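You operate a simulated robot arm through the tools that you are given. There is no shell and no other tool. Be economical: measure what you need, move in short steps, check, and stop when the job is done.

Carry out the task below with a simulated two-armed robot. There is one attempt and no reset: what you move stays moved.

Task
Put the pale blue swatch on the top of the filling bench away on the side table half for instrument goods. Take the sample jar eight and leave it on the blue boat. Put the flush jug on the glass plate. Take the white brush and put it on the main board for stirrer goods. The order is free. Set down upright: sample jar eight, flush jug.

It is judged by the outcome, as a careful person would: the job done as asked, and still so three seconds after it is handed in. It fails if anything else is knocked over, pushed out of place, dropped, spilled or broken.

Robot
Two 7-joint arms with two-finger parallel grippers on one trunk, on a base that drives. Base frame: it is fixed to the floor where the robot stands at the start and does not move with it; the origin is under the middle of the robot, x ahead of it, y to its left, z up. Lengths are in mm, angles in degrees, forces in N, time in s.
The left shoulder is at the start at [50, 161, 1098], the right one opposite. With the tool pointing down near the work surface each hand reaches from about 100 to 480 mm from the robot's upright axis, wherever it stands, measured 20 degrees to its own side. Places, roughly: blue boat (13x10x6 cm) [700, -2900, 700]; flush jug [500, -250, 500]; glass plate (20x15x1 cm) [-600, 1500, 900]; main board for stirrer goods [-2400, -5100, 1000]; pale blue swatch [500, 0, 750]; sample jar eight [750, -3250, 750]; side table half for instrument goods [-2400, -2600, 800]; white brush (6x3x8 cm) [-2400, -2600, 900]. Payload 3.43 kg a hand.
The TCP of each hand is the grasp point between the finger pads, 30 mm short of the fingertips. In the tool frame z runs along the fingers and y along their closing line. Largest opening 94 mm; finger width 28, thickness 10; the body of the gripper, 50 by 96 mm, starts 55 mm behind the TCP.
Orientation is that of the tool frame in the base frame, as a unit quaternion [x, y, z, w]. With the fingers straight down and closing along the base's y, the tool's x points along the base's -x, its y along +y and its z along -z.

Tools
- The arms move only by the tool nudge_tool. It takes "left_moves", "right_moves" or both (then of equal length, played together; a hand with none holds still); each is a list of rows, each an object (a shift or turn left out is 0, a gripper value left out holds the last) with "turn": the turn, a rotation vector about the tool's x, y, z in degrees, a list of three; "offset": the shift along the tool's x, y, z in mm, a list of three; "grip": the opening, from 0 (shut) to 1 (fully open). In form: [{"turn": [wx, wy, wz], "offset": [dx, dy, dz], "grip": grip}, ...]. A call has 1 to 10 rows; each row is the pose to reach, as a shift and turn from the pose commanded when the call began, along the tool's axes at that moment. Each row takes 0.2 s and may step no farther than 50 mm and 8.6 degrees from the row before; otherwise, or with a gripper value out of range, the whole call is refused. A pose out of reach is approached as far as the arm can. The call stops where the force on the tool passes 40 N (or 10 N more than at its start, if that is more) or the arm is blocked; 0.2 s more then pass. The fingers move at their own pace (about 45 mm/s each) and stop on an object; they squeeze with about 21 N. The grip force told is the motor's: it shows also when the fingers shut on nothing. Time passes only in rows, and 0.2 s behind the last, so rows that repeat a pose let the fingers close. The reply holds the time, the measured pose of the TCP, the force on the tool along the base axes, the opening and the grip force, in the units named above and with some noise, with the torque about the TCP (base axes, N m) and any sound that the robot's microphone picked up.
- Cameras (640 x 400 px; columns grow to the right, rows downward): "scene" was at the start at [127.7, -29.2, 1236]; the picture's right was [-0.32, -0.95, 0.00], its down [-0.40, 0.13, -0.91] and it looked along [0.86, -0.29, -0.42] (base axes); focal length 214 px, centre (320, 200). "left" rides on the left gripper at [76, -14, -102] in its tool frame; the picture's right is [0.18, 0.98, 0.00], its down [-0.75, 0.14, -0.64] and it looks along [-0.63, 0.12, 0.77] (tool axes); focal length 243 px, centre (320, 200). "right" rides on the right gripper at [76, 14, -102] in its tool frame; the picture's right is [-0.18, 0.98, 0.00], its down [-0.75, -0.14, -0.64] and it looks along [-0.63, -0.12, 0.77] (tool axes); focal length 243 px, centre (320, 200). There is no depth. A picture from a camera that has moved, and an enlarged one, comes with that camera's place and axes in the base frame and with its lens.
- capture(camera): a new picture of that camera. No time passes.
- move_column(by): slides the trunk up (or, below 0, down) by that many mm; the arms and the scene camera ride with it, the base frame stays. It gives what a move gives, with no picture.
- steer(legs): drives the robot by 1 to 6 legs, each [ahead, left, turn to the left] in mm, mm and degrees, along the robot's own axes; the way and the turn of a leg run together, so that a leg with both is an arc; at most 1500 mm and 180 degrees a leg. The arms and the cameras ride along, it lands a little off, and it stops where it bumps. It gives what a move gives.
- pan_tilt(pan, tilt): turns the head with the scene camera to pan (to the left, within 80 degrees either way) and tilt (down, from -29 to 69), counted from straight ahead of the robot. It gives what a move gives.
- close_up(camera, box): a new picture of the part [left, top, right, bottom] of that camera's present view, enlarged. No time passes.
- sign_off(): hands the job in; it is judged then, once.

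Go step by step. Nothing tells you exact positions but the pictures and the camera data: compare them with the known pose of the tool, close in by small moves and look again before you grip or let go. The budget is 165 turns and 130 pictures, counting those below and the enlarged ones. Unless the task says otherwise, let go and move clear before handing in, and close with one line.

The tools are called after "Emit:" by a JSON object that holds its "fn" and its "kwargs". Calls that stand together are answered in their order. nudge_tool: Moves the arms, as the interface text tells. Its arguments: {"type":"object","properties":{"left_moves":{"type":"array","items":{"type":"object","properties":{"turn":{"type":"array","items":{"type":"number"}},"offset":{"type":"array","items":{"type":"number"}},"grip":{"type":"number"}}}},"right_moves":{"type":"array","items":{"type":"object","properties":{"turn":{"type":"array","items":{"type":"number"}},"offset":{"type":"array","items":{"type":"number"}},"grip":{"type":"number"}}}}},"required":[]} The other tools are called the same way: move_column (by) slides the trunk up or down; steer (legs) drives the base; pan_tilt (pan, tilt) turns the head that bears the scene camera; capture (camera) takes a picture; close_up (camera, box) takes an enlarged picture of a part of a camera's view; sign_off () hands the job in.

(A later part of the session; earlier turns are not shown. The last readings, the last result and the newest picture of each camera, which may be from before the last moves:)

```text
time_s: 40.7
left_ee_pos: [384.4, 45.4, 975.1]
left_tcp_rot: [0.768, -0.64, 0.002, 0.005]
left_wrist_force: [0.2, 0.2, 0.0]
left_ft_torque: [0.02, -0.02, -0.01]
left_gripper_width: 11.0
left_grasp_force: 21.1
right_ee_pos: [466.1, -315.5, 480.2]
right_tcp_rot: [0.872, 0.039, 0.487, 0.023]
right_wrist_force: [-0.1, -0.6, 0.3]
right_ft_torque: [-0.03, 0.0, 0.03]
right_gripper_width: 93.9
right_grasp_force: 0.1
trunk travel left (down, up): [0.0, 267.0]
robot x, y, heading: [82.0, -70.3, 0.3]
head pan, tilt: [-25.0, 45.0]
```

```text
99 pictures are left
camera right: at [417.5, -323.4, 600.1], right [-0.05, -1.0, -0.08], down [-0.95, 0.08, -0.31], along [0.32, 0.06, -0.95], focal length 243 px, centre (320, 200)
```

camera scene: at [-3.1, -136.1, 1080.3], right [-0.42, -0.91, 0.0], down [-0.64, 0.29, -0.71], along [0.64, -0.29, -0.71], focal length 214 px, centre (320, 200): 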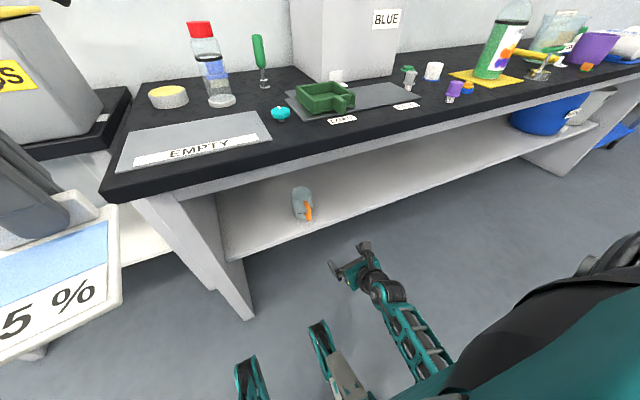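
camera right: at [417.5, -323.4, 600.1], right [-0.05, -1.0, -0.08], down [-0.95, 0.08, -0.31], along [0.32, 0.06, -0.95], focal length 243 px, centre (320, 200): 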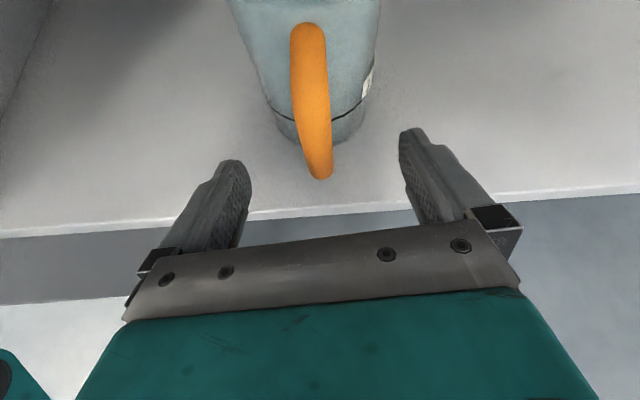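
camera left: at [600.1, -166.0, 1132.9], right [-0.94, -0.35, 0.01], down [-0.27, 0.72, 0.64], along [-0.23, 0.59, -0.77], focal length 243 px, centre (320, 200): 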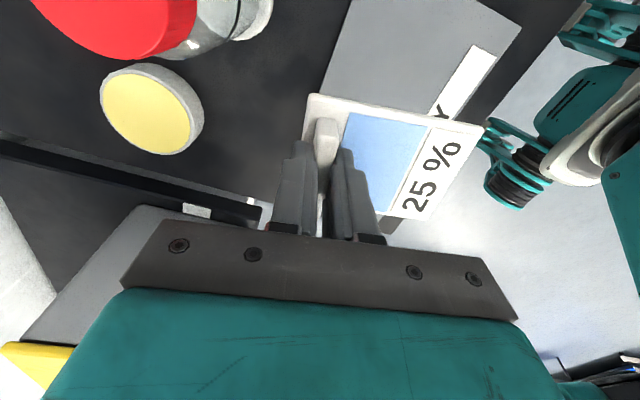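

Emit:
{"fn": "nudge_tool", "kwargs": {"right_moves": [{"offset": [7, 0, 12]}, {"offset": [14.5, 0, 24]}]}}

Emit:
{"fn": "capture", "kwargs": {"camera": "right"}}

```text
time_s: 41.3
left_ee_pos: [385.6, 44.8, 975.5]
left_tcp_rot: [0.768, -0.64, 0.002, 0.006]
left_wrist_force: [0.5, 0.7, 0.0]
left_ft_torque: [-0.01, -0.04, -0.01]
left_gripper_width: 11.0
left_grasp_force: 20.6
right_ee_pos: [483.3, -331.6, 473.6]
right_tcp_rot: [0.876, 0.057, 0.476, 0.039]
right_wrist_force: [0.3, 0.2, -0.4]
right_ft_torque: [0.0, -0.02, 0.0]
right_gripper_width: 94.2
right_grasp_force: 0.1
trunk travel left (down, up): [0.0, 267.0]
robot x, y, heading: [82.4, -67.3, 0.4]
head pan, tilt: [-25.0, 45.0]
```

```text
98 pictures are left
camera right: at [438.0, -333.8, 594.8], right [-0.04, -1.0, -0.03], down [-0.95, 0.04, -0.3], along [0.3, 0.02, -0.95], focal length 243 px, centre (320, 200)
```

right: 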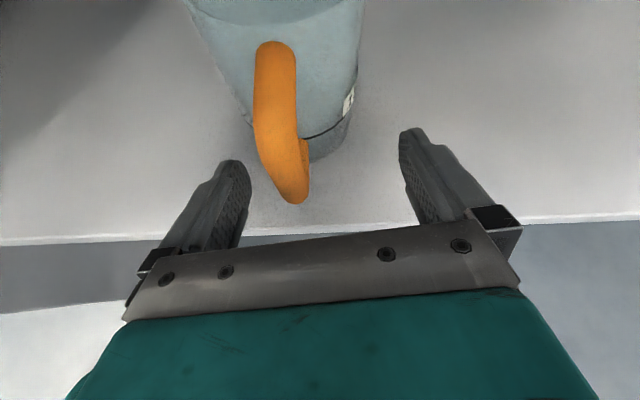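

The arm slid sideways near a joint limit, so I'll make the rest of the approach with the base.

Emit:
{"fn": "steer", "kwargs": {"legs": [[12, 17, 0]]}}

Emit:
{"fn": "capture", "kwargs": {"camera": "right"}}

```text
time_s: 42.1
left_ee_pos: [396.4, 61.7, 976.9]
left_tcp_rot: [0.768, -0.64, 0.002, 0.006]
left_wrist_force: [0.6, 0.7, 0.5]
left_ft_torque: [0.03, -0.04, 0.0]
left_gripper_width: 10.8
left_grasp_force: 21.8
right_ee_pos: [495.4, -313.8, 475.3]
right_tcp_rot: [0.875, 0.057, 0.479, 0.039]
right_wrist_force: [0.7, -0.6, -0.5]
right_ft_torque: [0.0, 0.01, -0.01]
right_gripper_width: 93.9
right_grasp_force: 0.0
trunk travel left (down, up): [0.0, 267.0]
robot x, y, heading: [95.1, -53.7, 0.4]
head pan, tilt: [-25.0, 45.0]
```

```text
97 pictures are left
camera right: at [450.5, -316.7, 595.7], right [-0.04, -1.0, -0.03], down [-0.95, 0.04, -0.3], along [0.3, 0.02, -0.95], focal length 243 px, centre (320, 200)
```

right: 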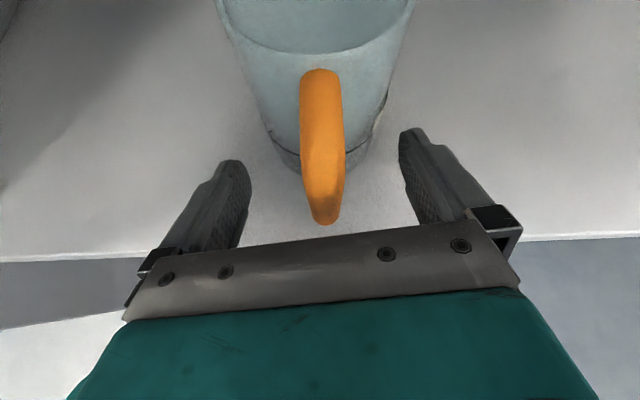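

The handle is centred between the fingers. Closing now.

Emit:
{"fn": "nudge_tool", "kwargs": {"right_moves": [{"grip": 0}, {"grip": 0}, {"grip": 0}, {"grip": 0}, {"grip": 0}, {"grip": 0}]}}

Emit:
{"fn": "capture", "kwargs": {"camera": "right"}}

```text
time_s: 43.5
left_ee_pos: [397.5, 63.0, 976.7]
left_tcp_rot: [0.768, -0.64, 0.002, 0.007]
left_wrist_force: [-0.7, 0.4, 0.6]
left_ft_torque: [0.02, 0.0, 0.0]
left_gripper_width: 11.0
left_grasp_force: 21.4
right_ee_pos: [496.1, -314.3, 475.1]
right_tcp_rot: [0.875, 0.058, 0.479, 0.039]
right_wrist_force: [-1.3, 3.6, 5.7]
right_ft_torque: [0.46, -0.23, 0.18]
right_gripper_width: 21.4
right_grasp_force: 21.0
trunk travel left (down, up): [0.0, 267.0]
robot x, y, heading: [94.2, -51.1, 0.6]
head pan, tilt: [-25.0, 45.0]
```

```text
96 pictures are left
camera right: at [450.7, -316.4, 596.6], right [-0.04, -1.0, -0.03], down [-0.95, 0.04, -0.3], along [0.3, 0.02, -0.95], focal length 243 px, centre (320, 200)
```

right: 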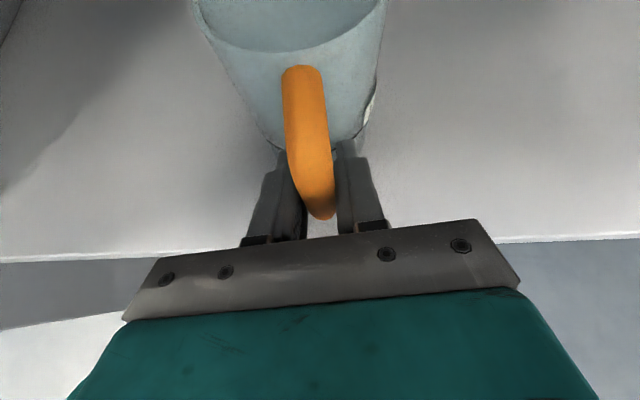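

The handle is held at 21 mm, with the tool rolled about 7°. I'll lift a little with the trunk and see how the jug hangs.

Emit:
{"fn": "move_column", "kwargs": {"by": 35}}

Emit:
{"fn": "capture", "kwargs": {"camera": "right"}}

Emit:
{"fn": "close_up", "kwargs": {"camera": "scene", "box": [160, 200, 360, 330]}}

```text
time_s: 44.3
left_ee_pos: [397.7, 60.9, 1011.0]
left_tcp_rot: [0.769, -0.639, 0.001, 0.008]
left_wrist_force: [-0.6, -0.3, -0.4]
left_ft_torque: [0.01, -0.01, 0.02]
left_gripper_width: 11.2
left_grasp_force: 20.7
right_ee_pos: [495.4, -315.0, 509.2]
right_tcp_rot: [0.875, 0.058, 0.478, 0.04]
right_wrist_force: [0.2, 0.0, -2.4]
right_ft_torque: [0.01, 0.13, 0.01]
right_gripper_width: 19.8
right_grasp_force: 21.2
trunk travel left (down, up): [-35.0, 232.0]
robot x, y, heading: [94.1, -54.2, 0.3]
head pan, tilt: [-25.0, 45.0]
```

```text
95 pictures are left
camera right: at [450.6, -317.1, 630.5], right [-0.04, -1.0, -0.03], down [-0.95, 0.04, -0.3], along [0.3, 0.02, -0.95], focal length 243 px, centre (320, 200)
```

right: 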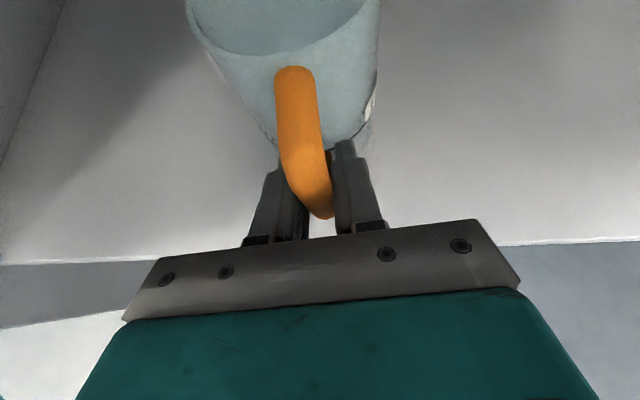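

```text
3.08 times, centred on (260, 265) of scene
camera zoom: at [208.6, -85.7, 1115.2], right [-0.42, -0.91, 0.0], down [-0.64, 0.3, -0.71], along [0.64, -0.29, -0.71], focal length 660 px, centre (505, 0)
```

zoom: 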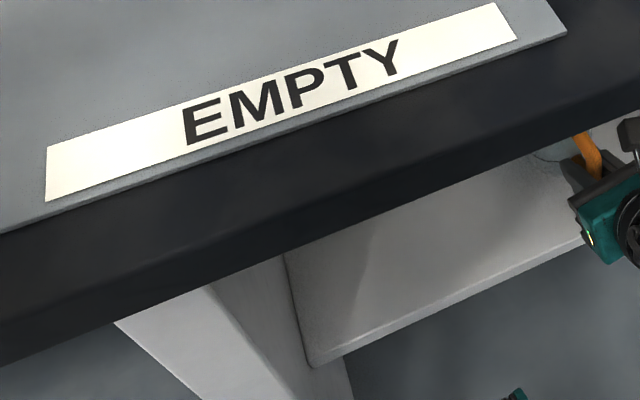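

The jug is lifted and light (about 2.4 N). I'll back straight out from under the bench and check how it hangs.

Emit:
{"fn": "steer", "kwargs": {"legs": [[-350, 0, 0]]}}

Emit:
{"fn": "pan_tilt", "kwargs": {"pan": -30, "tilt": 50}}

Emit:
{"fn": "capture", "kwargs": {"camera": "scene"}}

Emit:
{"fn": "capture", "kwargs": {"camera": "right"}}

```text
time_s: 46.6
left_ee_pos: [49.1, 61.5, 1010.0]
left_tcp_rot: [0.77, -0.638, 0.002, 0.007]
left_wrist_force: [0.0, 0.5, -0.1]
left_ft_torque: [-0.01, 0.0, 0.02]
left_gripper_width: 10.8
left_grasp_force: 20.7
right_ee_pos: [149.1, -316.0, 509.2]
right_tcp_rot: [0.875, 0.062, 0.479, 0.037]
right_wrist_force: [0.3, 0.8, -2.9]
right_ft_torque: [0.01, 0.14, -0.01]
right_gripper_width: 20.2
right_grasp_force: 21.0
trunk travel left (down, up): [-35.0, 232.0]
robot x, y, heading: [-254.0, -54.6, 0.7]
head pan, tilt: [-25.0, 45.0]
```

```text
time_s: 47.2
left_ee_pos: [47.4, 60.4, 1009.9]
left_tcp_rot: [0.77, -0.637, 0.001, 0.007]
left_wrist_force: [0.5, 0.5, -0.5]
left_ft_torque: [0.0, -0.02, 0.0]
left_gripper_width: 11.2
left_grasp_force: 21.1
right_ee_pos: [149.0, -316.5, 508.7]
right_tcp_rot: [0.875, 0.061, 0.478, 0.039]
right_wrist_force: [-0.4, -0.1, -2.5]
right_ft_torque: [-0.01, 0.15, 0.0]
right_gripper_width: 19.8
right_grasp_force: 21.0
trunk travel left (down, up): [-35.0, 232.0]
robot x, y, heading: [-253.7, -55.9, 0.7]
head pan, tilt: [-30.0, 50.0]
```

```text
93 pictures are left
camera scene: at [-146.4, -92.3, 1108.3], right [-0.49, -0.87, 0.0], down [-0.67, 0.37, -0.64], along [0.56, -0.31, -0.77], focal length 214 px, centre (320, 200)
```

scene: 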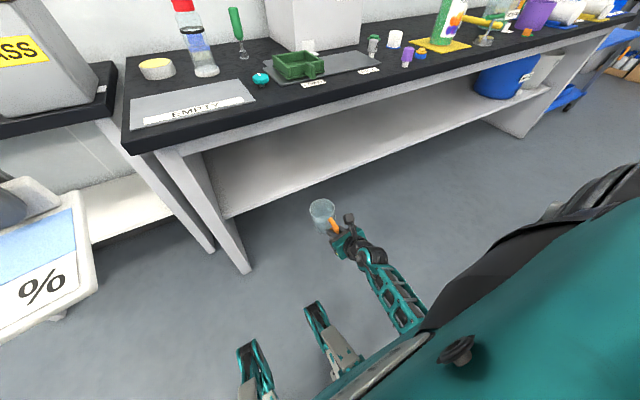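

```text
92 pictures are left
camera right: at [104.3, -317.9, 630.6], right [-0.03, -1.0, -0.03], down [-0.95, 0.04, -0.3], along [0.3, 0.02, -0.95], focal length 243 px, centre (320, 200)
```

right: 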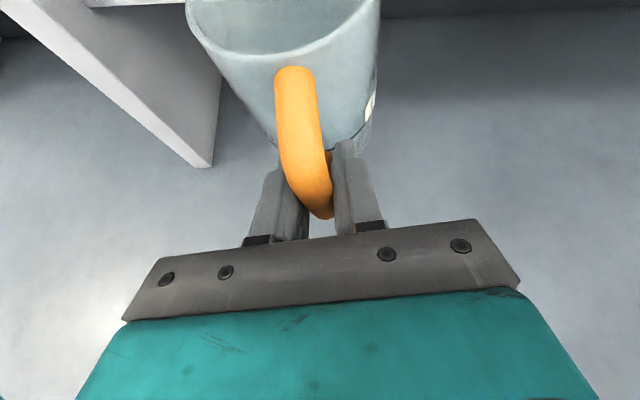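

The jug is stable. I'll raise the trunk and look to the left for the glass plate near (-600, 1500, 900).

Emit:
{"fn": "move_column", "kwargs": {"by": 200}}

Emit:
{"fn": "pan_tilt", "kwargs": {"pan": 80, "tilt": 25}}

Emit:
{"fn": "capture", "kwargs": {"camera": "scene"}}

```text
time_s: 49.4
left_ee_pos: [48.9, 61.4, 1210.9]
left_tcp_rot: [0.77, -0.638, 0.001, 0.007]
left_wrist_force: [0.1, 0.3, -0.8]
left_ft_torque: [-0.01, 0.01, -0.05]
left_gripper_width: 10.9
left_grasp_force: 20.9
right_ee_pos: [149.5, -315.7, 708.8]
right_tcp_rot: [0.875, 0.061, 0.478, 0.039]
right_wrist_force: [-0.1, 0.5, -3.2]
right_ft_torque: [0.01, 0.14, -0.01]
right_gripper_width: 20.1
right_grasp_force: 20.9
trunk travel left (down, up): [-235.0, 32.0]
robot x, y, heading: [-250.2, -55.8, 0.9]
head pan, tilt: [-30.0, 50.0]
```

```text
time_s: 51.3
left_ee_pos: [48.0, 60.8, 1210.2]
left_tcp_rot: [0.771, -0.637, 0.001, 0.006]
left_wrist_force: [0.0, 0.2, -1.5]
left_ft_torque: [0.01, -0.03, -0.01]
left_gripper_width: 11.1
left_grasp_force: 20.7
right_ee_pos: [148.6, -314.2, 709.4]
right_tcp_rot: [0.876, 0.061, 0.477, 0.039]
right_wrist_force: [0.1, -0.1, -1.6]
right_ft_torque: [-0.02, 0.14, 0.0]
right_gripper_width: 20.1
right_grasp_force: 21.3
trunk travel left (down, up): [-235.0, 32.0]
robot x, y, heading: [-251.4, -54.9, 0.6]
head pan, tilt: [80.0, 25.0]
```

```text
91 pictures are left
camera scene: at [-198.7, 36.2, 1345.8], right [0.99, -0.16, 0.0], down [-0.07, -0.42, -0.91], along [0.15, 0.89, -0.42], focal length 214 px, centre (320, 200)
```

scene: 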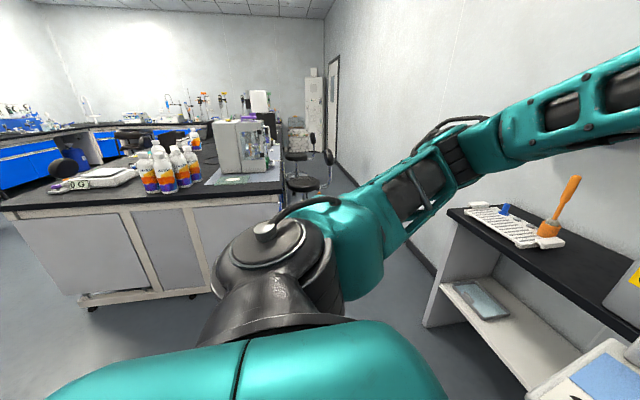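

Emit:
{"fn": "close_up", "kwargs": {"camera": "scene", "box": [0, 100, 290, 310]}}

```text
1.90 times, centred on (145, 205) of scene
camera zoom: at [-198.7, 36.2, 1345.8], right [0.99, -0.16, 0.0], down [-0.07, -0.42, -0.91], along [0.15, 0.89, -0.42], focal length 408 px, centre (653, 190)
```

zoom: 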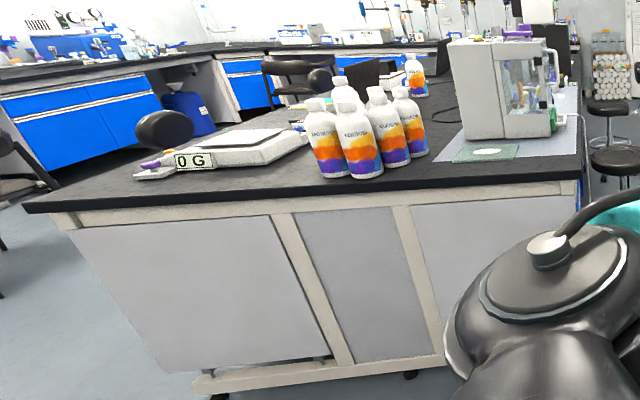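

The glass plate should be the greenish one in front of the analytical balance, near (-530, 1400). I'll back off, turn left, and drive over for a better view.

Emit:
{"fn": "steer", "kwargs": {"legs": [[-250, 0, 0], [0, 0, 90], [450, 200, 0]]}}

Emit:
{"fn": "pan_tilt", "kwargs": {"pan": 0, "tilt": 25}}

Emit:
{"fn": "capture", "kwargs": {"camera": "scene"}}

```text
time_s: 59.5
left_ee_pos: [-854.2, 680.8, 1211.6]
left_tcp_rot: [0.994, 0.112, 0.005, 0.004]
left_wrist_force: [-0.1, 0.3, 0.6]
left_ft_torque: [0.03, 0.0, 0.02]
left_gripper_width: 11.1
left_grasp_force: 20.8
right_ee_pos: [-482.6, 794.5, 709.2]
right_tcp_rot: [0.564, 0.672, 0.36, -0.317]
right_wrist_force: [-0.1, -0.4, -3.2]
right_ft_torque: [-0.11, -0.01, 0.0]
right_gripper_width: 19.9
right_grasp_force: 20.5
trunk travel left (down, up): [-235.0, 32.0]
robot x, y, heading: [-727.7, 385.6, 92.6]
head pan, tilt: [80.0, 25.0]
```

```text
time_s: 61.0
left_ee_pos: [-855.2, 682.1, 1210.9]
left_tcp_rot: [0.994, 0.111, 0.006, 0.003]
left_wrist_force: [0.6, 0.0, -0.2]
left_ft_torque: [0.0, 0.0, 0.02]
left_gripper_width: 10.7
left_grasp_force: 20.8
right_ee_pos: [-481.2, 795.5, 710.4]
right_tcp_rot: [0.564, 0.673, 0.359, -0.318]
right_wrist_force: [-0.7, -0.1, -2.4]
right_ft_torque: [-0.15, 0.02, -0.01]
right_gripper_width: 19.9
right_grasp_force: 20.6
trunk travel left (down, up): [-235.0, 32.0]
robot x, y, heading: [-725.8, 384.1, 92.8]
head pan, tilt: [0.0, 25.0]
```

```text
89 pictures are left
camera scene: at [-734.0, 515.0, 1345.8], right [1.0, 0.05, 0.0], down [0.02, -0.42, -0.91], along [-0.04, 0.91, -0.42], focal length 214 px, centre (320, 200)
```

scene: 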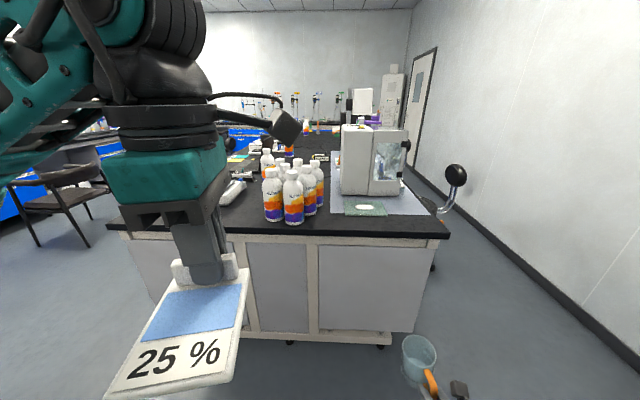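

Emit:
{"fn": "close_up", "kwargs": {"camera": "scene", "box": [250, 110, 470, 250]}}

Emit:
{"fn": "close_up", "kwargs": {"camera": "scene", "box": [370, 320, 480, 400]}}

```text
2.86 times, centred on (360, 180) of scene
camera zoom: at [-734.0, 515.0, 1345.8], right [1.0, 0.05, 0.0], down [0.02, -0.42, -0.91], along [-0.04, 0.91, -0.42], focal length 613 px, centre (206, 257)
```

zoom: 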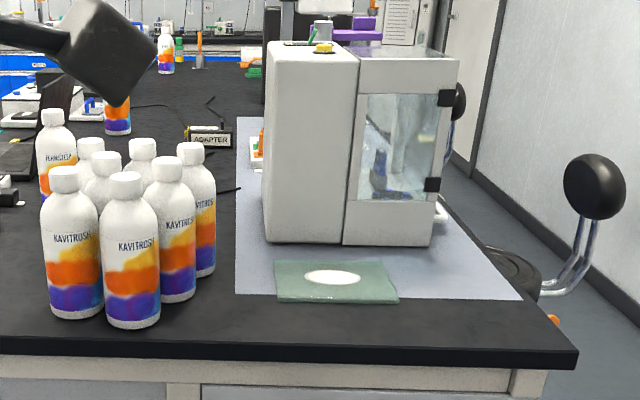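

```text
5.00 times, centred on (425, 360) of scene
camera zoom: at [-734.0, 515.0, 1345.8], right [1.0, 0.05, 0.0], down [0.02, -0.42, -0.91], along [-0.04, 0.91, -0.42], focal length 1072 px, centre (-205, -600)
```

zoom: 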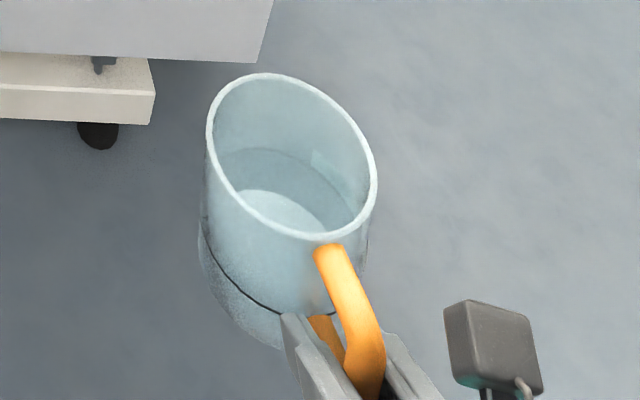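

The plate's centre is about (-550, 1448), top near z = 870, with open bench before it, and the jug hangs nearly upright. I'll raise the right hand and straighten the heading.

Emit:
{"fn": "nudge_tool", "kwargs": {"right_moves": [{"offset": [35, 5, -22]}, {"offset": [70, 10, -45]}, {"offset": [104, 15.5, -67]}, {"offset": [139, 21, -90]}, {"offset": [174, 26, -112]}, {"offset": [208, 31, -135]}]}}

Emit:
{"fn": "steer", "kwargs": {"legs": [[0, 0, -2.7]]}}

Emit:
{"fn": "capture", "kwargs": {"camera": "right"}}

Emit:
{"fn": "pan_tilt", "kwargs": {"pan": -20, "tilt": 35}}

Emit:
{"fn": "capture", "kwargs": {"camera": "scene"}}

```text
time_s: 61.7
left_ee_pos: [-855.7, 680.5, 1209.9]
left_tcp_rot: [0.994, 0.112, 0.005, 0.002]
left_wrist_force: [0.4, -0.3, -0.4]
left_ft_torque: [0.03, -0.01, -0.01]
left_gripper_width: 11.1
left_grasp_force: 21.1
right_ee_pos: [-441.9, 797.1, 804.2]
right_tcp_rot: [0.513, 0.714, 0.39, -0.274]
right_wrist_force: [-0.3, 0.2, -1.6]
right_ft_torque: [-0.16, -0.03, 0.02]
right_gripper_width: 20.2
right_grasp_force: 20.5
trunk travel left (down, up): [-235.0, 32.0]
robot x, y, heading: [-730.3, 381.6, 92.6]
head pan, tilt: [0.0, 25.0]
stopped in row 3 (right hand): the arm was blocked; the commanded pose is now the measured one
```

```text
time_s: 62.5
left_ee_pos: [-839.9, 687.9, 1211.1]
left_tcp_rot: [0.996, 0.088, 0.006, 0.002]
left_wrist_force: [-0.7, -0.3, -0.7]
left_ft_torque: [-0.01, 0.02, 0.02]
left_gripper_width: 11.2
left_grasp_force: 21.1
right_ee_pos: [-422.6, 784.3, 805.4]
right_tcp_rot: [0.53, 0.701, 0.397, -0.264]
right_wrist_force: [-0.3, 0.0, -1.9]
right_ft_torque: [-0.14, 0.01, 0.0]
right_gripper_width: 20.0
right_grasp_force: 20.6
trunk travel left (down, up): [-235.0, 32.0]
robot x, y, heading: [-732.2, 384.5, 89.6]
head pan, tilt: [0.0, 25.0]
```

```text
86 pictures are left
camera right: at [-437.1, 740.8, 925.4], right [0.99, 0.02, 0.13], down [0.06, -0.96, -0.29], along [0.11, 0.29, -0.95], focal length 243 px, centre (320, 200)
```

right: 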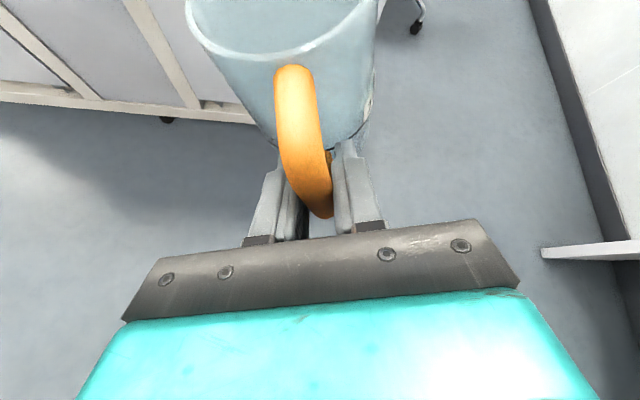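

```text
time_s: 63.4
left_ee_pos: [-840.7, 686.4, 1211.0]
left_tcp_rot: [0.996, 0.087, 0.005, 0.004]
left_wrist_force: [0.0, -0.6, 0.3]
left_ft_torque: [0.03, 0.01, -0.02]
left_gripper_width: 10.9
left_grasp_force: 21.2
right_ee_pos: [-422.0, 784.7, 804.5]
right_tcp_rot: [0.53, 0.701, 0.397, -0.264]
right_wrist_force: [0.5, 0.8, -2.4]
right_ft_torque: [-0.13, 0.0, 0.01]
right_gripper_width: 20.1
right_grasp_force: 21.5
trunk travel left (down, up): [-235.0, 32.0]
robot x, y, heading: [-723.1, 383.9, 90.3]
head pan, tilt: [-20.0, 35.0]
```

```text
85 pictures are left
camera scene: at [-697.5, 505.8, 1330.1], right [0.94, -0.34, 0.0], down [-0.2, -0.54, -0.82], along [0.28, 0.77, -0.57], focal length 214 px, centre (320, 200)
```

scene: 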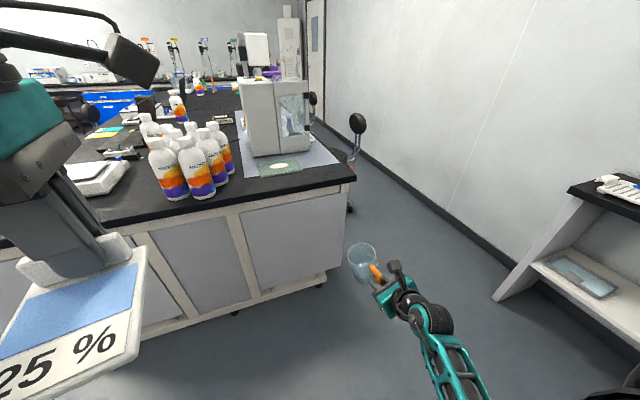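

The arm reached a joint limit on the way up and rolled the jug a bit. I'll try moving outward while rolling back.

Emit:
{"fn": "nudge_tool", "kwargs": {"right_moves": [{"offset": [-12, 38, 2], "turn": [0, 0, 2]}, {"offset": [-24, 76, 4], "turn": [0, 0, 4]}, {"offset": [-24, 76, 4], "turn": [0, 0, 7]}, {"offset": [-24, 76, 4], "turn": [0, 0, 10]}]}}

```text
time_s: 64.4
left_ee_pos: [-840.6, 687.3, 1209.9]
left_tcp_rot: [0.996, 0.088, 0.006, 0.003]
left_wrist_force: [-0.3, -0.1, -1.1]
left_ft_torque: [0.02, -0.02, -0.03]
left_gripper_width: 10.8
left_grasp_force: 21.1
right_ee_pos: [-342.6, 784.0, 803.8]
right_tcp_rot: [0.59, 0.652, 0.372, -0.298]
right_wrist_force: [0.0, 0.7, -2.7]
right_ft_torque: [-0.11, 0.03, 0.01]
right_gripper_width: 19.9
right_grasp_force: 21.1
trunk travel left (down, up): [-235.0, 32.0]
robot x, y, heading: [-727.7, 385.1, 89.7]
head pan, tilt: [-20.0, 35.0]
```

Emit:
{"fn": "nudge_tool", "kwargs": {"right_moves": [{"offset": [25, 4, -16]}, {"offset": [50, 8, -33]}, {"offset": [75, 12, -49]}, {"offset": [108, 17, -71]}]}}

Emit:
{"fn": "move_column", "kwargs": {"by": 30}}

```text
time_s: 65.4
left_ee_pos: [-840.5, 686.7, 1212.0]
left_tcp_rot: [0.996, 0.087, 0.005, 0.003]
left_wrist_force: [-0.2, -0.1, -0.8]
left_ft_torque: [0.05, 0.03, 0.03]
left_gripper_width: 11.0
left_grasp_force: 21.2
right_ee_pos: [-343.8, 784.5, 934.8]
right_tcp_rot: [0.59, 0.651, 0.373, -0.297]
right_wrist_force: [0.3, 0.3, -2.4]
right_ft_torque: [-0.13, -0.01, -0.04]
right_gripper_width: 20.1
right_grasp_force: 20.9
trunk travel left (down, up): [-235.0, 32.0]
robot x, y, heading: [-726.8, 384.6, 89.8]
head pan, tilt: [-20.0, 35.0]
```

```text
time_s: 66.1
left_ee_pos: [-840.6, 686.6, 1241.3]
left_tcp_rot: [0.996, 0.089, 0.005, 0.004]
left_wrist_force: [0.5, -0.2, -0.2]
left_ft_torque: [0.04, -0.01, 0.04]
left_gripper_width: 10.9
left_grasp_force: 21.7
right_ee_pos: [-345.0, 784.7, 965.2]
right_tcp_rot: [0.589, 0.653, 0.372, -0.298]
right_wrist_force: [-0.2, 1.2, -2.0]
right_ft_torque: [-0.11, -0.03, -0.01]
right_gripper_width: 19.7
right_grasp_force: 20.9
trunk travel left (down, up): [-265.0, 2.0]
robot x, y, heading: [-732.2, 379.1, 89.8]
head pan, tilt: [-20.0, 35.0]
```

The arm now follows properly and the hand is at z = 965. I'll drive toward the plate, stopping short to check.

Emit:
{"fn": "steer", "kwargs": {"legs": [[350, 215, 0]]}}

Emit:
{"fn": "pan_tilt", "kwargs": {"pan": -30, "tilt": 40}}

Emit:
{"fn": "capture", "kwargs": {"camera": "scene"}}

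Emit:
{"fn": "capture", "kwargs": {"camera": "right"}}

```text
time_s: 68.7
left_ee_pos: [-1056.1, 1041.7, 1240.3]
left_tcp_rot: [0.996, 0.087, 0.006, 0.004]
left_wrist_force: [0.2, -0.4, 0.1]
left_ft_torque: [-0.01, -0.02, 0.01]
left_gripper_width: 10.9
left_grasp_force: 20.5
right_ee_pos: [-559.6, 1139.4, 965.4]
right_tcp_rot: [0.59, 0.652, 0.372, -0.297]
right_wrist_force: [-0.2, 0.8, -2.5]
right_ft_torque: [-0.14, 0.0, 0.02]
right_gripper_width: 19.9
right_grasp_force: 21.2
trunk travel left (down, up): [-265.0, 2.0]
robot x, y, heading: [-941.4, 737.7, 89.9]
head pan, tilt: [-20.0, 35.0]
```

```text
time_s: 69.4
left_ee_pos: [-1055.2, 1042.4, 1241.0]
left_tcp_rot: [0.996, 0.087, 0.005, 0.003]
left_wrist_force: [-0.1, -0.1, -0.4]
left_ft_torque: [0.0, 0.02, 0.01]
left_gripper_width: 10.7
left_grasp_force: 21.0
right_ee_pos: [-559.3, 1139.1, 964.6]
right_tcp_rot: [0.59, 0.651, 0.373, -0.298]
right_wrist_force: [-0.4, -0.9, -1.6]
right_ft_torque: [-0.17, -0.01, 0.0]
right_gripper_width: 20.3
right_grasp_force: 21.1
trunk travel left (down, up): [-265.0, 2.0]
robot x, y, heading: [-940.2, 738.2, 90.0]
head pan, tilt: [-30.0, 40.0]
```

```text
84 pictures are left
camera scene: at [-901.1, 852.1, 1352.5], right [0.87, -0.5, 0.0], down [-0.32, -0.56, -0.77], along [0.38, 0.66, -0.64], focal length 214 px, centre (320, 200)
```

scene: 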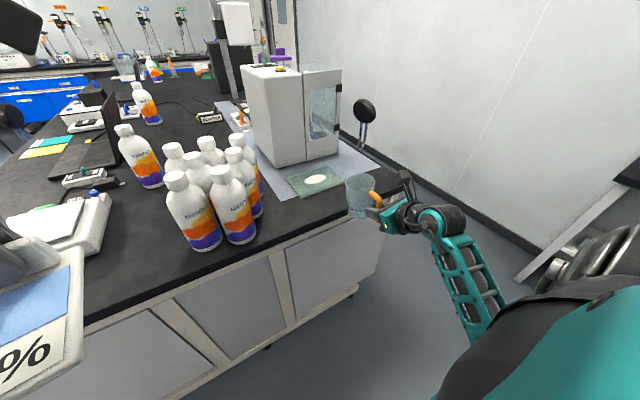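

```text
83 pictures are left
camera right: at [-560.9, 1095.4, 1086.3], right [1.0, -0.08, -0.02], down [-0.08, -0.95, -0.29], along [0.0, 0.29, -0.96], focal length 243 px, centre (320, 200)
```

right: 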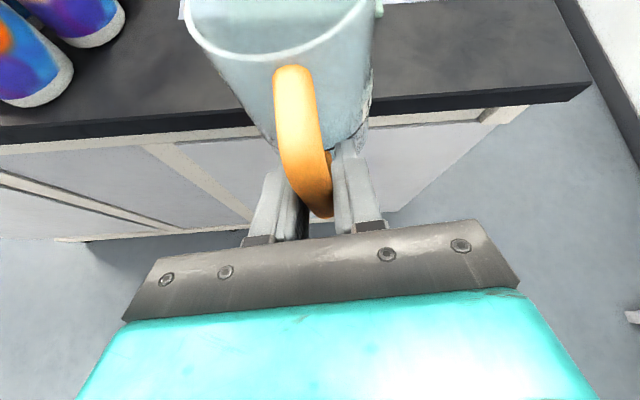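

Plate centre confirmed at about (-560, 1450). I'll drive ahead 215 mm to bring the jug over it.

Emit:
{"fn": "steer", "kwargs": {"legs": [[222, -5, 0]]}}

Emit:
{"fn": "capture", "kwargs": {"camera": "scene"}}

Emit:
{"fn": "capture", "kwargs": {"camera": "right"}}

```text
time_s: 71.1
left_ee_pos: [-1049.3, 1266.1, 1240.8]
left_tcp_rot: [0.996, 0.085, 0.006, 0.003]
left_wrist_force: [-0.2, 0.3, -0.3]
left_ft_torque: [0.01, -0.01, -0.03]
left_gripper_width: 10.7
left_grasp_force: 20.8
right_ee_pos: [-552.0, 1361.6, 964.4]
right_tcp_rot: [0.591, 0.651, 0.373, -0.297]
right_wrist_force: [-0.1, -0.4, -2.1]
right_ft_torque: [-0.13, -0.02, 0.03]
right_gripper_width: 20.0
right_grasp_force: 21.3
trunk travel left (down, up): [-265.0, 2.0]
robot x, y, heading: [-937.6, 964.2, 89.6]
head pan, tilt: [-30.0, 40.0]
```

```text
82 pictures are left
camera scene: at [-894.9, 1075.6, 1352.4], right [0.86, -0.5, 0.0], down [-0.32, -0.56, -0.77], along [0.39, 0.66, -0.64], focal length 214 px, centre (320, 200)
```

scene: 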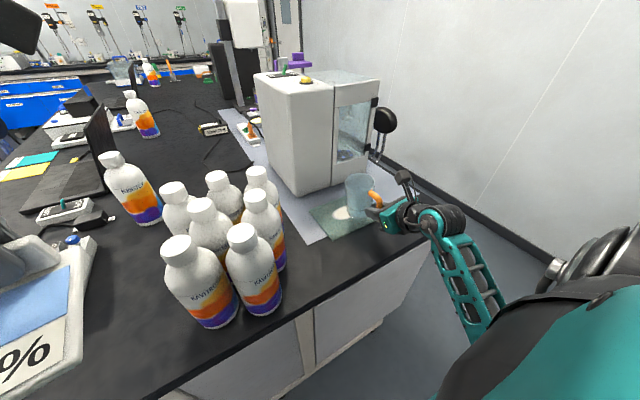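

```text
81 pictures are left
camera right: at [-553.9, 1317.6, 1086.1], right [1.0, -0.08, -0.02], down [-0.08, -0.95, -0.29], along [0.0, 0.29, -0.96], focal length 243 px, centre (320, 200)
```

right: 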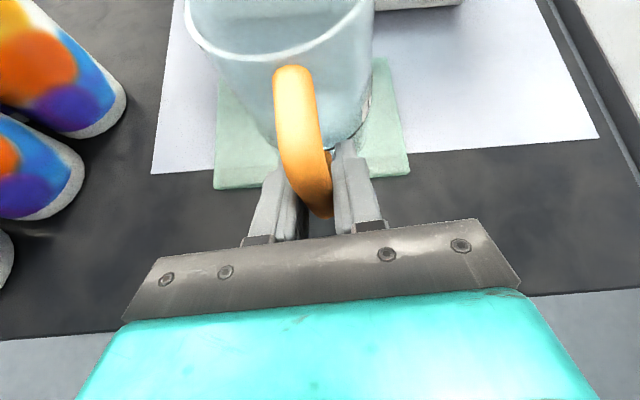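

The plate's near edge is at y ≈ 1402, so the jug must go about 30 mm further in.

Emit:
{"fn": "steer", "kwargs": {"legs": [[26, 6, 0]]}}

Emit:
{"fn": "nudge_tool", "kwargs": {"right_moves": [{"offset": [5, 0, 8]}]}}

Emit:
{"fn": "capture", "kwargs": {"camera": "right"}}

Emit:
{"fn": "close_up", "kwargs": {"camera": "scene", "box": [290, 150, 430, 250]}}

```text
time_s: 71.9
left_ee_pos: [-1055.0, 1292.2, 1240.5]
left_tcp_rot: [0.996, 0.086, 0.006, 0.004]
left_wrist_force: [0.1, -0.1, -0.6]
left_ft_torque: [0.0, -0.01, -0.03]
left_gripper_width: 11.0
left_grasp_force: 21.1
right_ee_pos: [-559.0, 1388.1, 963.8]
right_tcp_rot: [0.591, 0.651, 0.373, -0.297]
right_wrist_force: [0.2, -0.5, -1.8]
right_ft_torque: [-0.16, -0.03, 0.01]
right_gripper_width: 20.0
right_grasp_force: 20.6
trunk travel left (down, up): [-265.0, 2.0]
robot x, y, heading: [-940.9, 988.0, 89.7]
head pan, tilt: [-30.0, 40.0]
```

```text
time_s: 72.3
left_ee_pos: [-1055.5, 1291.3, 1240.6]
left_tcp_rot: [0.996, 0.087, 0.005, 0.004]
left_wrist_force: [-0.6, 0.7, -0.4]
left_ft_torque: [0.01, 0.0, 0.02]
left_gripper_width: 11.1
left_grasp_force: 20.9
right_ee_pos: [-558.4, 1397.1, 964.2]
right_tcp_rot: [0.592, 0.651, 0.372, -0.296]
right_wrist_force: [-1.1, -0.5, -3.0]
right_ft_torque: [-0.15, 0.02, 0.01]
right_gripper_width: 20.0
right_grasp_force: 21.0
trunk travel left (down, up): [-265.0, 2.0]
robot x, y, heading: [-940.7, 985.7, 89.6]
head pan, tilt: [-30.0, 40.0]
```

```text
80 pictures are left
camera right: at [-560.2, 1353.1, 1085.1], right [1.0, -0.08, -0.02], down [-0.08, -0.95, -0.29], along [0.0, 0.29, -0.96], focal length 243 px, centre (320, 200)
```

right: 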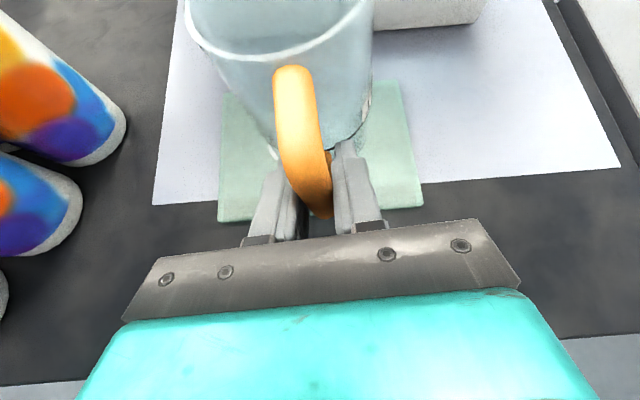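

```text
4.00 times, centred on (360, 200) of scene
camera zoom: at [-900.9, 1101.2, 1352.4], right [0.86, -0.5, 0.0], down [-0.32, -0.56, -0.77], along [0.39, 0.66, -0.64], focal length 858 px, centre (160, 200)
```

zoom: 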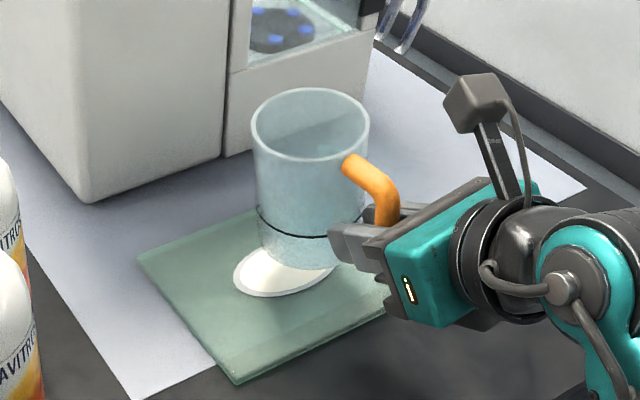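

The jug hangs nearly upright over the plate. I'll lower 25 mm with the trunk and look.

Emit:
{"fn": "move_column", "kwargs": {"by": -22}}

Emit:
{"fn": "close_up", "kwargs": {"camera": "scene", "box": [290, 150, 430, 250]}}

```text
time_s: 73.0
left_ee_pos: [-1055.6, 1292.0, 1219.5]
left_tcp_rot: [0.996, 0.086, 0.006, 0.004]
left_wrist_force: [1.4, -0.2, 0.0]
left_ft_torque: [0.01, -0.01, -0.03]
left_gripper_width: 10.9
left_grasp_force: 21.0
right_ee_pos: [-559.4, 1396.9, 942.5]
right_tcp_rot: [0.591, 0.651, 0.373, -0.297]
right_wrist_force: [0.4, -0.4, -3.0]
right_ft_torque: [-0.11, 0.0, -0.02]
right_gripper_width: 20.1
right_grasp_force: 20.8
trunk travel left (down, up): [-243.0, 24.0]
robot x, y, heading: [-944.7, 987.2, 89.7]
head pan, tilt: [-30.0, 40.0]
```

```text
4.00 times, centred on (360, 200) of scene
camera zoom: at [-900.9, 1100.6, 1330.5], right [0.86, -0.5, 0.0], down [-0.32, -0.56, -0.77], along [0.39, 0.66, -0.64], focal length 858 px, centre (160, 200)
```

zoom: 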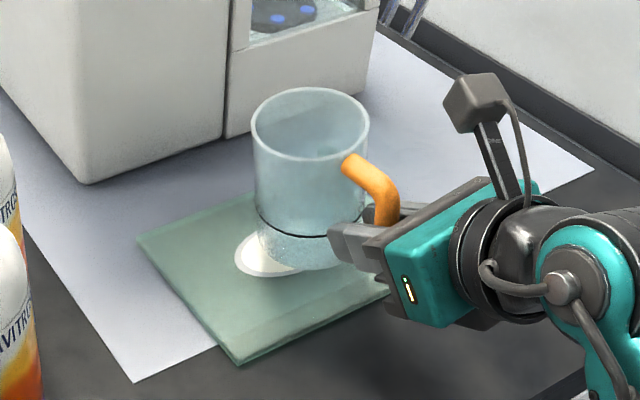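

Emit:
{"fn": "move_column", "kwargs": {"by": -10}}

Emit:
{"fn": "close_up", "kwargs": {"camera": "scene", "box": [290, 150, 430, 250]}}

```text
time_s: 73.6
left_ee_pos: [-1055.6, 1290.4, 1209.7]
left_tcp_rot: [0.996, 0.088, 0.005, 0.003]
left_wrist_force: [-0.4, 0.7, -0.7]
left_ft_torque: [0.06, 0.0, -0.02]
left_gripper_width: 11.0
left_grasp_force: 21.2
right_ee_pos: [-558.8, 1396.0, 931.0]
right_tcp_rot: [0.591, 0.651, 0.373, -0.297]
right_wrist_force: [0.1, -0.6, -2.0]
right_ft_torque: [-0.16, 0.03, -0.02]
right_gripper_width: 20.0
right_grasp_force: 21.0
trunk travel left (down, up): [-233.0, 34.0]
robot x, y, heading: [-945.2, 988.1, 89.7]
head pan, tilt: [-30.0, 40.0]
```

```text
4.00 times, centred on (360, 200) of scene
camera zoom: at [-900.9, 1100.6, 1320.5], right [0.86, -0.5, 0.0], down [-0.32, -0.56, -0.77], along [0.39, 0.66, -0.64], focal length 858 px, centre (160, 200)
```

zoom: 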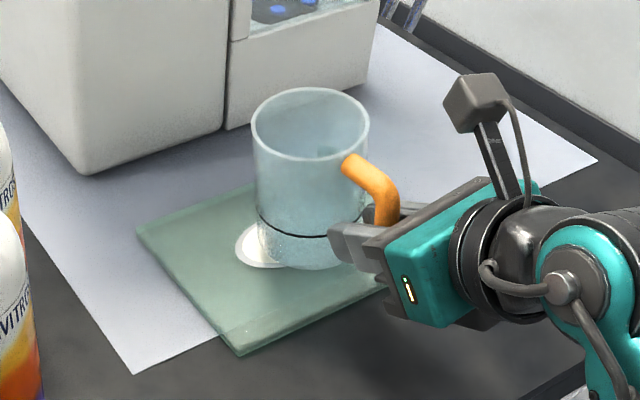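

Emit:
{"fn": "nudge_tool", "kwargs": {"right_moves": [{"offset": [-3.3, -0.5, 2.2]}]}}

Emit:
{"fn": "nudge_tool", "kwargs": {"right_moves": [{"offset": [-2.5, -0.4, 1.6]}]}}

Emit:
{"fn": "nudge_tool", "kwargs": {"right_moves": [{"offset": [-2.5, -0.4, 1.6]}]}}

Emit:
{"fn": "close_up", "kwargs": {"camera": "scene", "box": [290, 150, 430, 250]}}

```text
time_s: 74.0
left_ee_pos: [-1055.8, 1292.3, 1209.2]
left_tcp_rot: [0.996, 0.087, 0.005, 0.003]
left_wrist_force: [-0.3, 0.2, -1.1]
left_ft_torque: [-0.02, 0.04, 0.03]
left_gripper_width: 11.0
left_grasp_force: 21.5
right_ee_pos: [-558.3, 1395.8, 926.8]
right_tcp_rot: [0.591, 0.651, 0.373, -0.297]
right_wrist_force: [-0.5, -0.3, -1.8]
right_ft_torque: [-0.14, -0.01, -0.01]
right_gripper_width: 19.8
right_grasp_force: 20.7
trunk travel left (down, up): [-233.0, 34.0]
robot x, y, heading: [-941.9, 988.7, 89.9]
head pan, tilt: [-30.0, 40.0]
```

```text
time_s: 74.4
left_ee_pos: [-1055.7, 1291.4, 1209.4]
left_tcp_rot: [0.996, 0.086, 0.005, 0.003]
left_wrist_force: [0.6, -0.4, 0.5]
left_ft_torque: [0.04, 0.01, -0.03]
left_gripper_width: 10.8
left_grasp_force: 21.2
right_ee_pos: [-558.7, 1395.6, 924.5]
right_tcp_rot: [0.591, 0.651, 0.373, -0.297]
right_wrist_force: [-0.2, -0.5, -3.7]
right_ft_torque: [-0.14, 0.03, -0.03]
right_gripper_width: 19.9
right_grasp_force: 20.9
trunk travel left (down, up): [-233.0, 34.0]
robot x, y, heading: [-943.8, 991.7, 89.9]
head pan, tilt: [-30.0, 40.0]
```

```text
time_s: 74.8
left_ee_pos: [-1055.1, 1291.7, 1209.6]
left_tcp_rot: [0.996, 0.086, 0.005, 0.003]
left_wrist_force: [-0.3, -0.7, -0.5]
left_ft_torque: [0.01, 0.0, -0.01]
left_gripper_width: 11.1
left_grasp_force: 20.7
right_ee_pos: [-559.7, 1396.2, 922.3]
right_tcp_rot: [0.591, 0.651, 0.373, -0.297]
right_wrist_force: [0.6, -0.3, -2.2]
right_ft_torque: [-0.11, -0.05, -0.01]
right_gripper_width: 20.0
right_grasp_force: 21.0
trunk travel left (down, up): [-233.0, 34.0]
robot x, y, heading: [-944.1, 986.7, 90.1]
head pan, tilt: [-30.0, 40.0]
```

```text
4.00 times, centred on (360, 200) of scene
camera zoom: at [-900.8, 1100.7, 1320.5], right [0.86, -0.5, 0.0], down [-0.32, -0.56, -0.77], along [0.39, 0.66, -0.64], focal length 858 px, centre (160, 200)
```

zoom: 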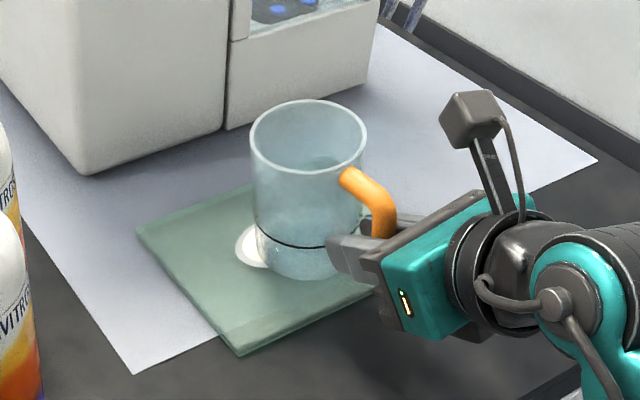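

Emit:
{"fn": "nudge_tool", "kwargs": {"right_moves": [{"offset": [-2.5, -0.4, 1.6]}]}}

Emit:
{"fn": "nudge_tool", "kwargs": {"right_moves": [{"offset": [-2.5, -0.4, 1.6]}]}}

Emit:
{"fn": "nudge_tool", "kwargs": {"right_moves": [{"offset": [-2.5, -0.4, 1.6]}]}}

Emit:
{"fn": "close_up", "kwargs": {"camera": "scene", "box": [290, 150, 430, 250]}}

```text
time_s: 75.2
left_ee_pos: [-1056.4, 1291.7, 1208.9]
left_tcp_rot: [0.996, 0.086, 0.006, 0.003]
left_wrist_force: [0.6, 0.2, -1.2]
left_ft_torque: [-0.01, 0.02, -0.01]
left_gripper_width: 10.8
left_grasp_force: 20.4
right_ee_pos: [-560.1, 1397.0, 920.4]
right_tcp_rot: [0.591, 0.65, 0.373, -0.297]
right_wrist_force: [-0.8, -0.3, -0.2]
right_ft_torque: [-0.05, 0.05, -0.01]
right_gripper_width: 20.0
right_grasp_force: 21.0
trunk travel left (down, up): [-233.0, 34.0]
robot x, y, heading: [-946.0, 991.2, 89.7]
head pan, tilt: [-30.0, 40.0]
```

```text
time_s: 75.6
left_ee_pos: [-1056.2, 1291.6, 1209.6]
left_tcp_rot: [0.996, 0.085, 0.006, 0.003]
left_wrist_force: [-0.6, 0.4, -0.7]
left_ft_torque: [0.01, 0.0, -0.02]
left_gripper_width: 11.1
left_grasp_force: 20.9
right_ee_pos: [-559.5, 1395.8, 919.4]
right_tcp_rot: [0.59, 0.649, 0.377, -0.298]
right_wrist_force: [0.4, -2.0, 9.4]
right_ft_torque: [0.45, 0.32, 0.01]
right_gripper_width: 19.9
right_grasp_force: 21.1
trunk travel left (down, up): [-233.0, 34.0]
robot x, y, heading: [-943.5, 985.7, 89.8]
head pan, tilt: [-30.0, 40.0]
```

```text
time_s: 76.0
left_ee_pos: [-1055.9, 1290.2, 1210.0]
left_tcp_rot: [0.996, 0.086, 0.006, 0.001]
left_wrist_force: [-0.8, 1.2, -0.8]
left_ft_torque: [0.02, -0.01, -0.01]
left_gripper_width: 11.1
left_grasp_force: 20.9
right_ee_pos: [-559.0, 1395.0, 915.2]
right_tcp_rot: [0.59, 0.65, 0.375, -0.297]
right_wrist_force: [2.9, -4.9, 13.9]
right_ft_torque: [0.52, 0.35, 0.02]
right_gripper_width: 19.9
right_grasp_force: 21.2
trunk travel left (down, up): [-233.0, 34.0]
robot x, y, heading: [-943.5, 983.1, 89.6]
head pan, tilt: [-30.0, 40.0]
```

```text
4.00 times, centred on (360, 200) of scene
camera zoom: at [-901.6, 1098.9, 1320.9], right [0.86, -0.5, 0.0], down [-0.32, -0.55, -0.77], along [0.39, 0.66, -0.64], focal length 858 px, centre (160, 200)
```

zoom: 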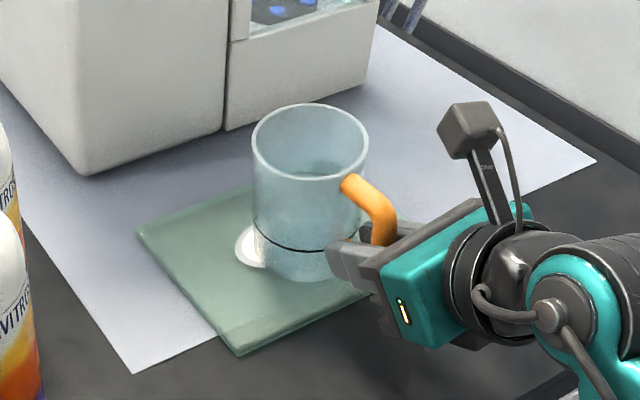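

The jug stands on the plate with contact force. Releasing.

Emit:
{"fn": "nudge_tool", "kwargs": {"right_moves": [{"grip": 0.3}, {"grip": 0.5}, {"grip": 0.6}]}}

Emit:
{"fn": "close_up", "kwargs": {"camera": "scene", "box": [290, 150, 430, 250]}}

Emit:
{"fn": "capture", "kwargs": {"camera": "right"}}

```text
time_s: 76.8
left_ee_pos: [-1055.2, 1291.8, 1208.6]
left_tcp_rot: [0.996, 0.087, 0.006, 0.003]
left_wrist_force: [-0.4, -0.1, -0.4]
left_ft_torque: [0.03, -0.01, 0.01]
left_gripper_width: 11.1
left_grasp_force: 21.1
right_ee_pos: [-559.2, 1396.4, 914.2]
right_tcp_rot: [0.591, 0.651, 0.373, -0.297]
right_wrist_force: [0.4, 0.3, 0.1]
right_ft_torque: [0.02, -0.04, -0.01]
right_gripper_width: 56.3
right_grasp_force: 0.1
trunk travel left (down, up): [-233.0, 34.0]
robot x, y, heading: [-943.6, 987.0, 89.8]
head pan, tilt: [-30.0, 40.0]
```

```text
4.00 times, centred on (360, 200) of scene
camera zoom: at [-901.0, 1100.5, 1320.5], right [0.86, -0.5, 0.0], down [-0.32, -0.56, -0.77], along [0.39, 0.66, -0.64], focal length 858 px, centre (160, 200)
```

zoom: 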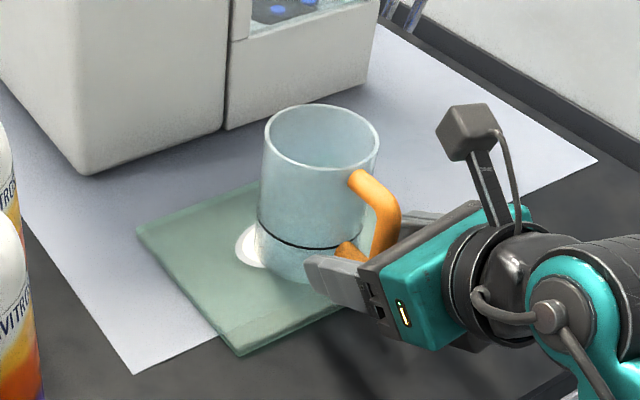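

```text
73 pictures are left
camera right: at [-560.6, 1352.2, 1034.9], right [1.0, -0.08, -0.02], down [-0.08, -0.95, -0.29], along [0.0, 0.29, -0.96], focal length 243 px, centre (320, 200)
```

right: 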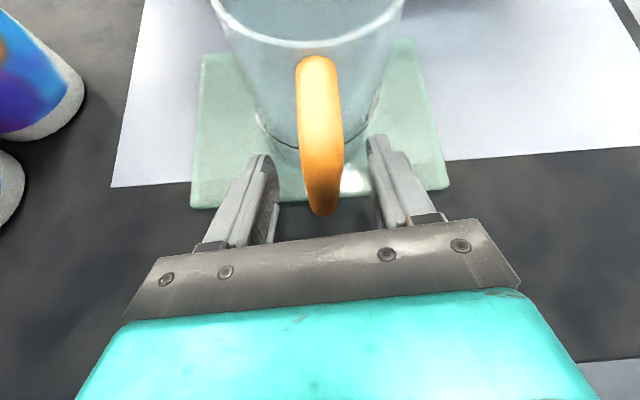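

The jug stands upright on the plate. I'll back straight off and turn to survey toward the side table.

Emit:
{"fn": "steer", "kwargs": {"legs": [[-300, 0, 0], [-700, 0, 0]]}}

Emit:
{"fn": "close_up", "kwargs": {"camera": "scene", "box": [300, 60, 480, 180]}}

Emit:
{"fn": "pan_tilt", "kwargs": {"pan": 80, "tilt": 15}}

Emit:
{"fn": "capture", "kwargs": {"camera": "scene"}}

```text
time_s: 82.3
left_ee_pos: [-1057.6, 277.7, 1209.3]
left_tcp_rot: [0.996, 0.09, 0.006, 0.003]
left_wrist_force: [0.4, 0.1, -0.3]
left_ft_torque: [0.06, 0.04, 0.0]
left_gripper_width: 11.0
left_grasp_force: 20.7
right_ee_pos: [-561.2, 388.0, 915.1]
right_tcp_rot: [0.587, 0.654, 0.371, -0.299]
right_wrist_force: [0.1, -0.8, -0.1]
right_ft_torque: [0.01, -0.01, 0.0]
right_gripper_width: 56.7
right_grasp_force: 0.0
trunk travel left (down, up): [-233.0, 34.0]
robot x, y, heading: [-944.8, -23.7, 90.5]
head pan, tilt: [-30.0, 40.0]
```

```text
3.33 times, centred on (390, 120) of scene
camera zoom: at [-901.4, 88.7, 1320.6], right [0.87, -0.5, 0.0], down [-0.32, -0.56, -0.77], along [0.38, 0.67, -0.64], focal length 715 px, centre (87, 467)
```

zoom: 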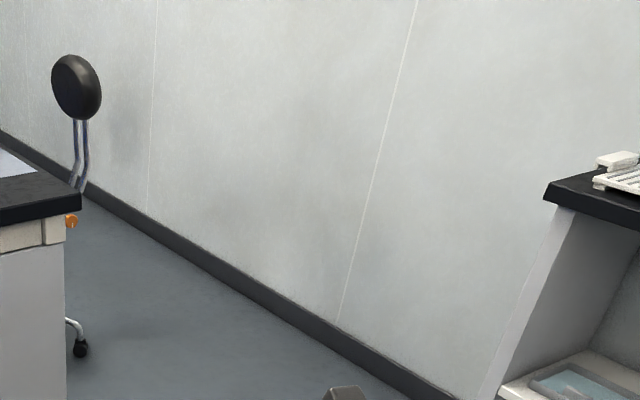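

```text
time_s: 84.2
left_ee_pos: [-1058.0, 278.5, 1208.5]
left_tcp_rot: [0.996, 0.091, 0.005, 0.004]
left_wrist_force: [-0.4, -0.3, -0.1]
left_ft_torque: [0.0, 0.01, 0.01]
left_gripper_width: 11.0
left_grasp_force: 20.8
right_ee_pos: [-561.9, 387.4, 912.7]
right_tcp_rot: [0.587, 0.654, 0.371, -0.299]
right_wrist_force: [-0.5, 0.5, -0.7]
right_ft_torque: [0.02, 0.01, -0.04]
right_gripper_width: 56.6
right_grasp_force: 0.0
trunk travel left (down, up): [-233.0, 34.0]
robot x, y, heading: [-944.0, -26.2, 90.1]
head pan, tilt: [80.0, 15.0]
```

```text
71 pictures are left
camera scene: at [-1035.6, 31.0, 1360.1], right [0.17, 0.99, 0.0], down [0.26, -0.04, -0.97], along [-0.95, 0.16, -0.26], focal length 214 px, centre (320, 200)
```

scene: 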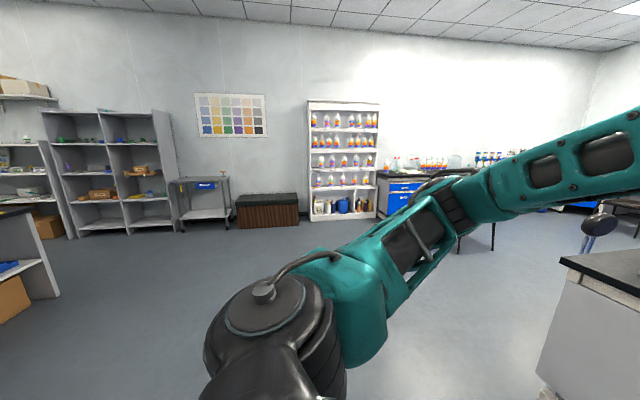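

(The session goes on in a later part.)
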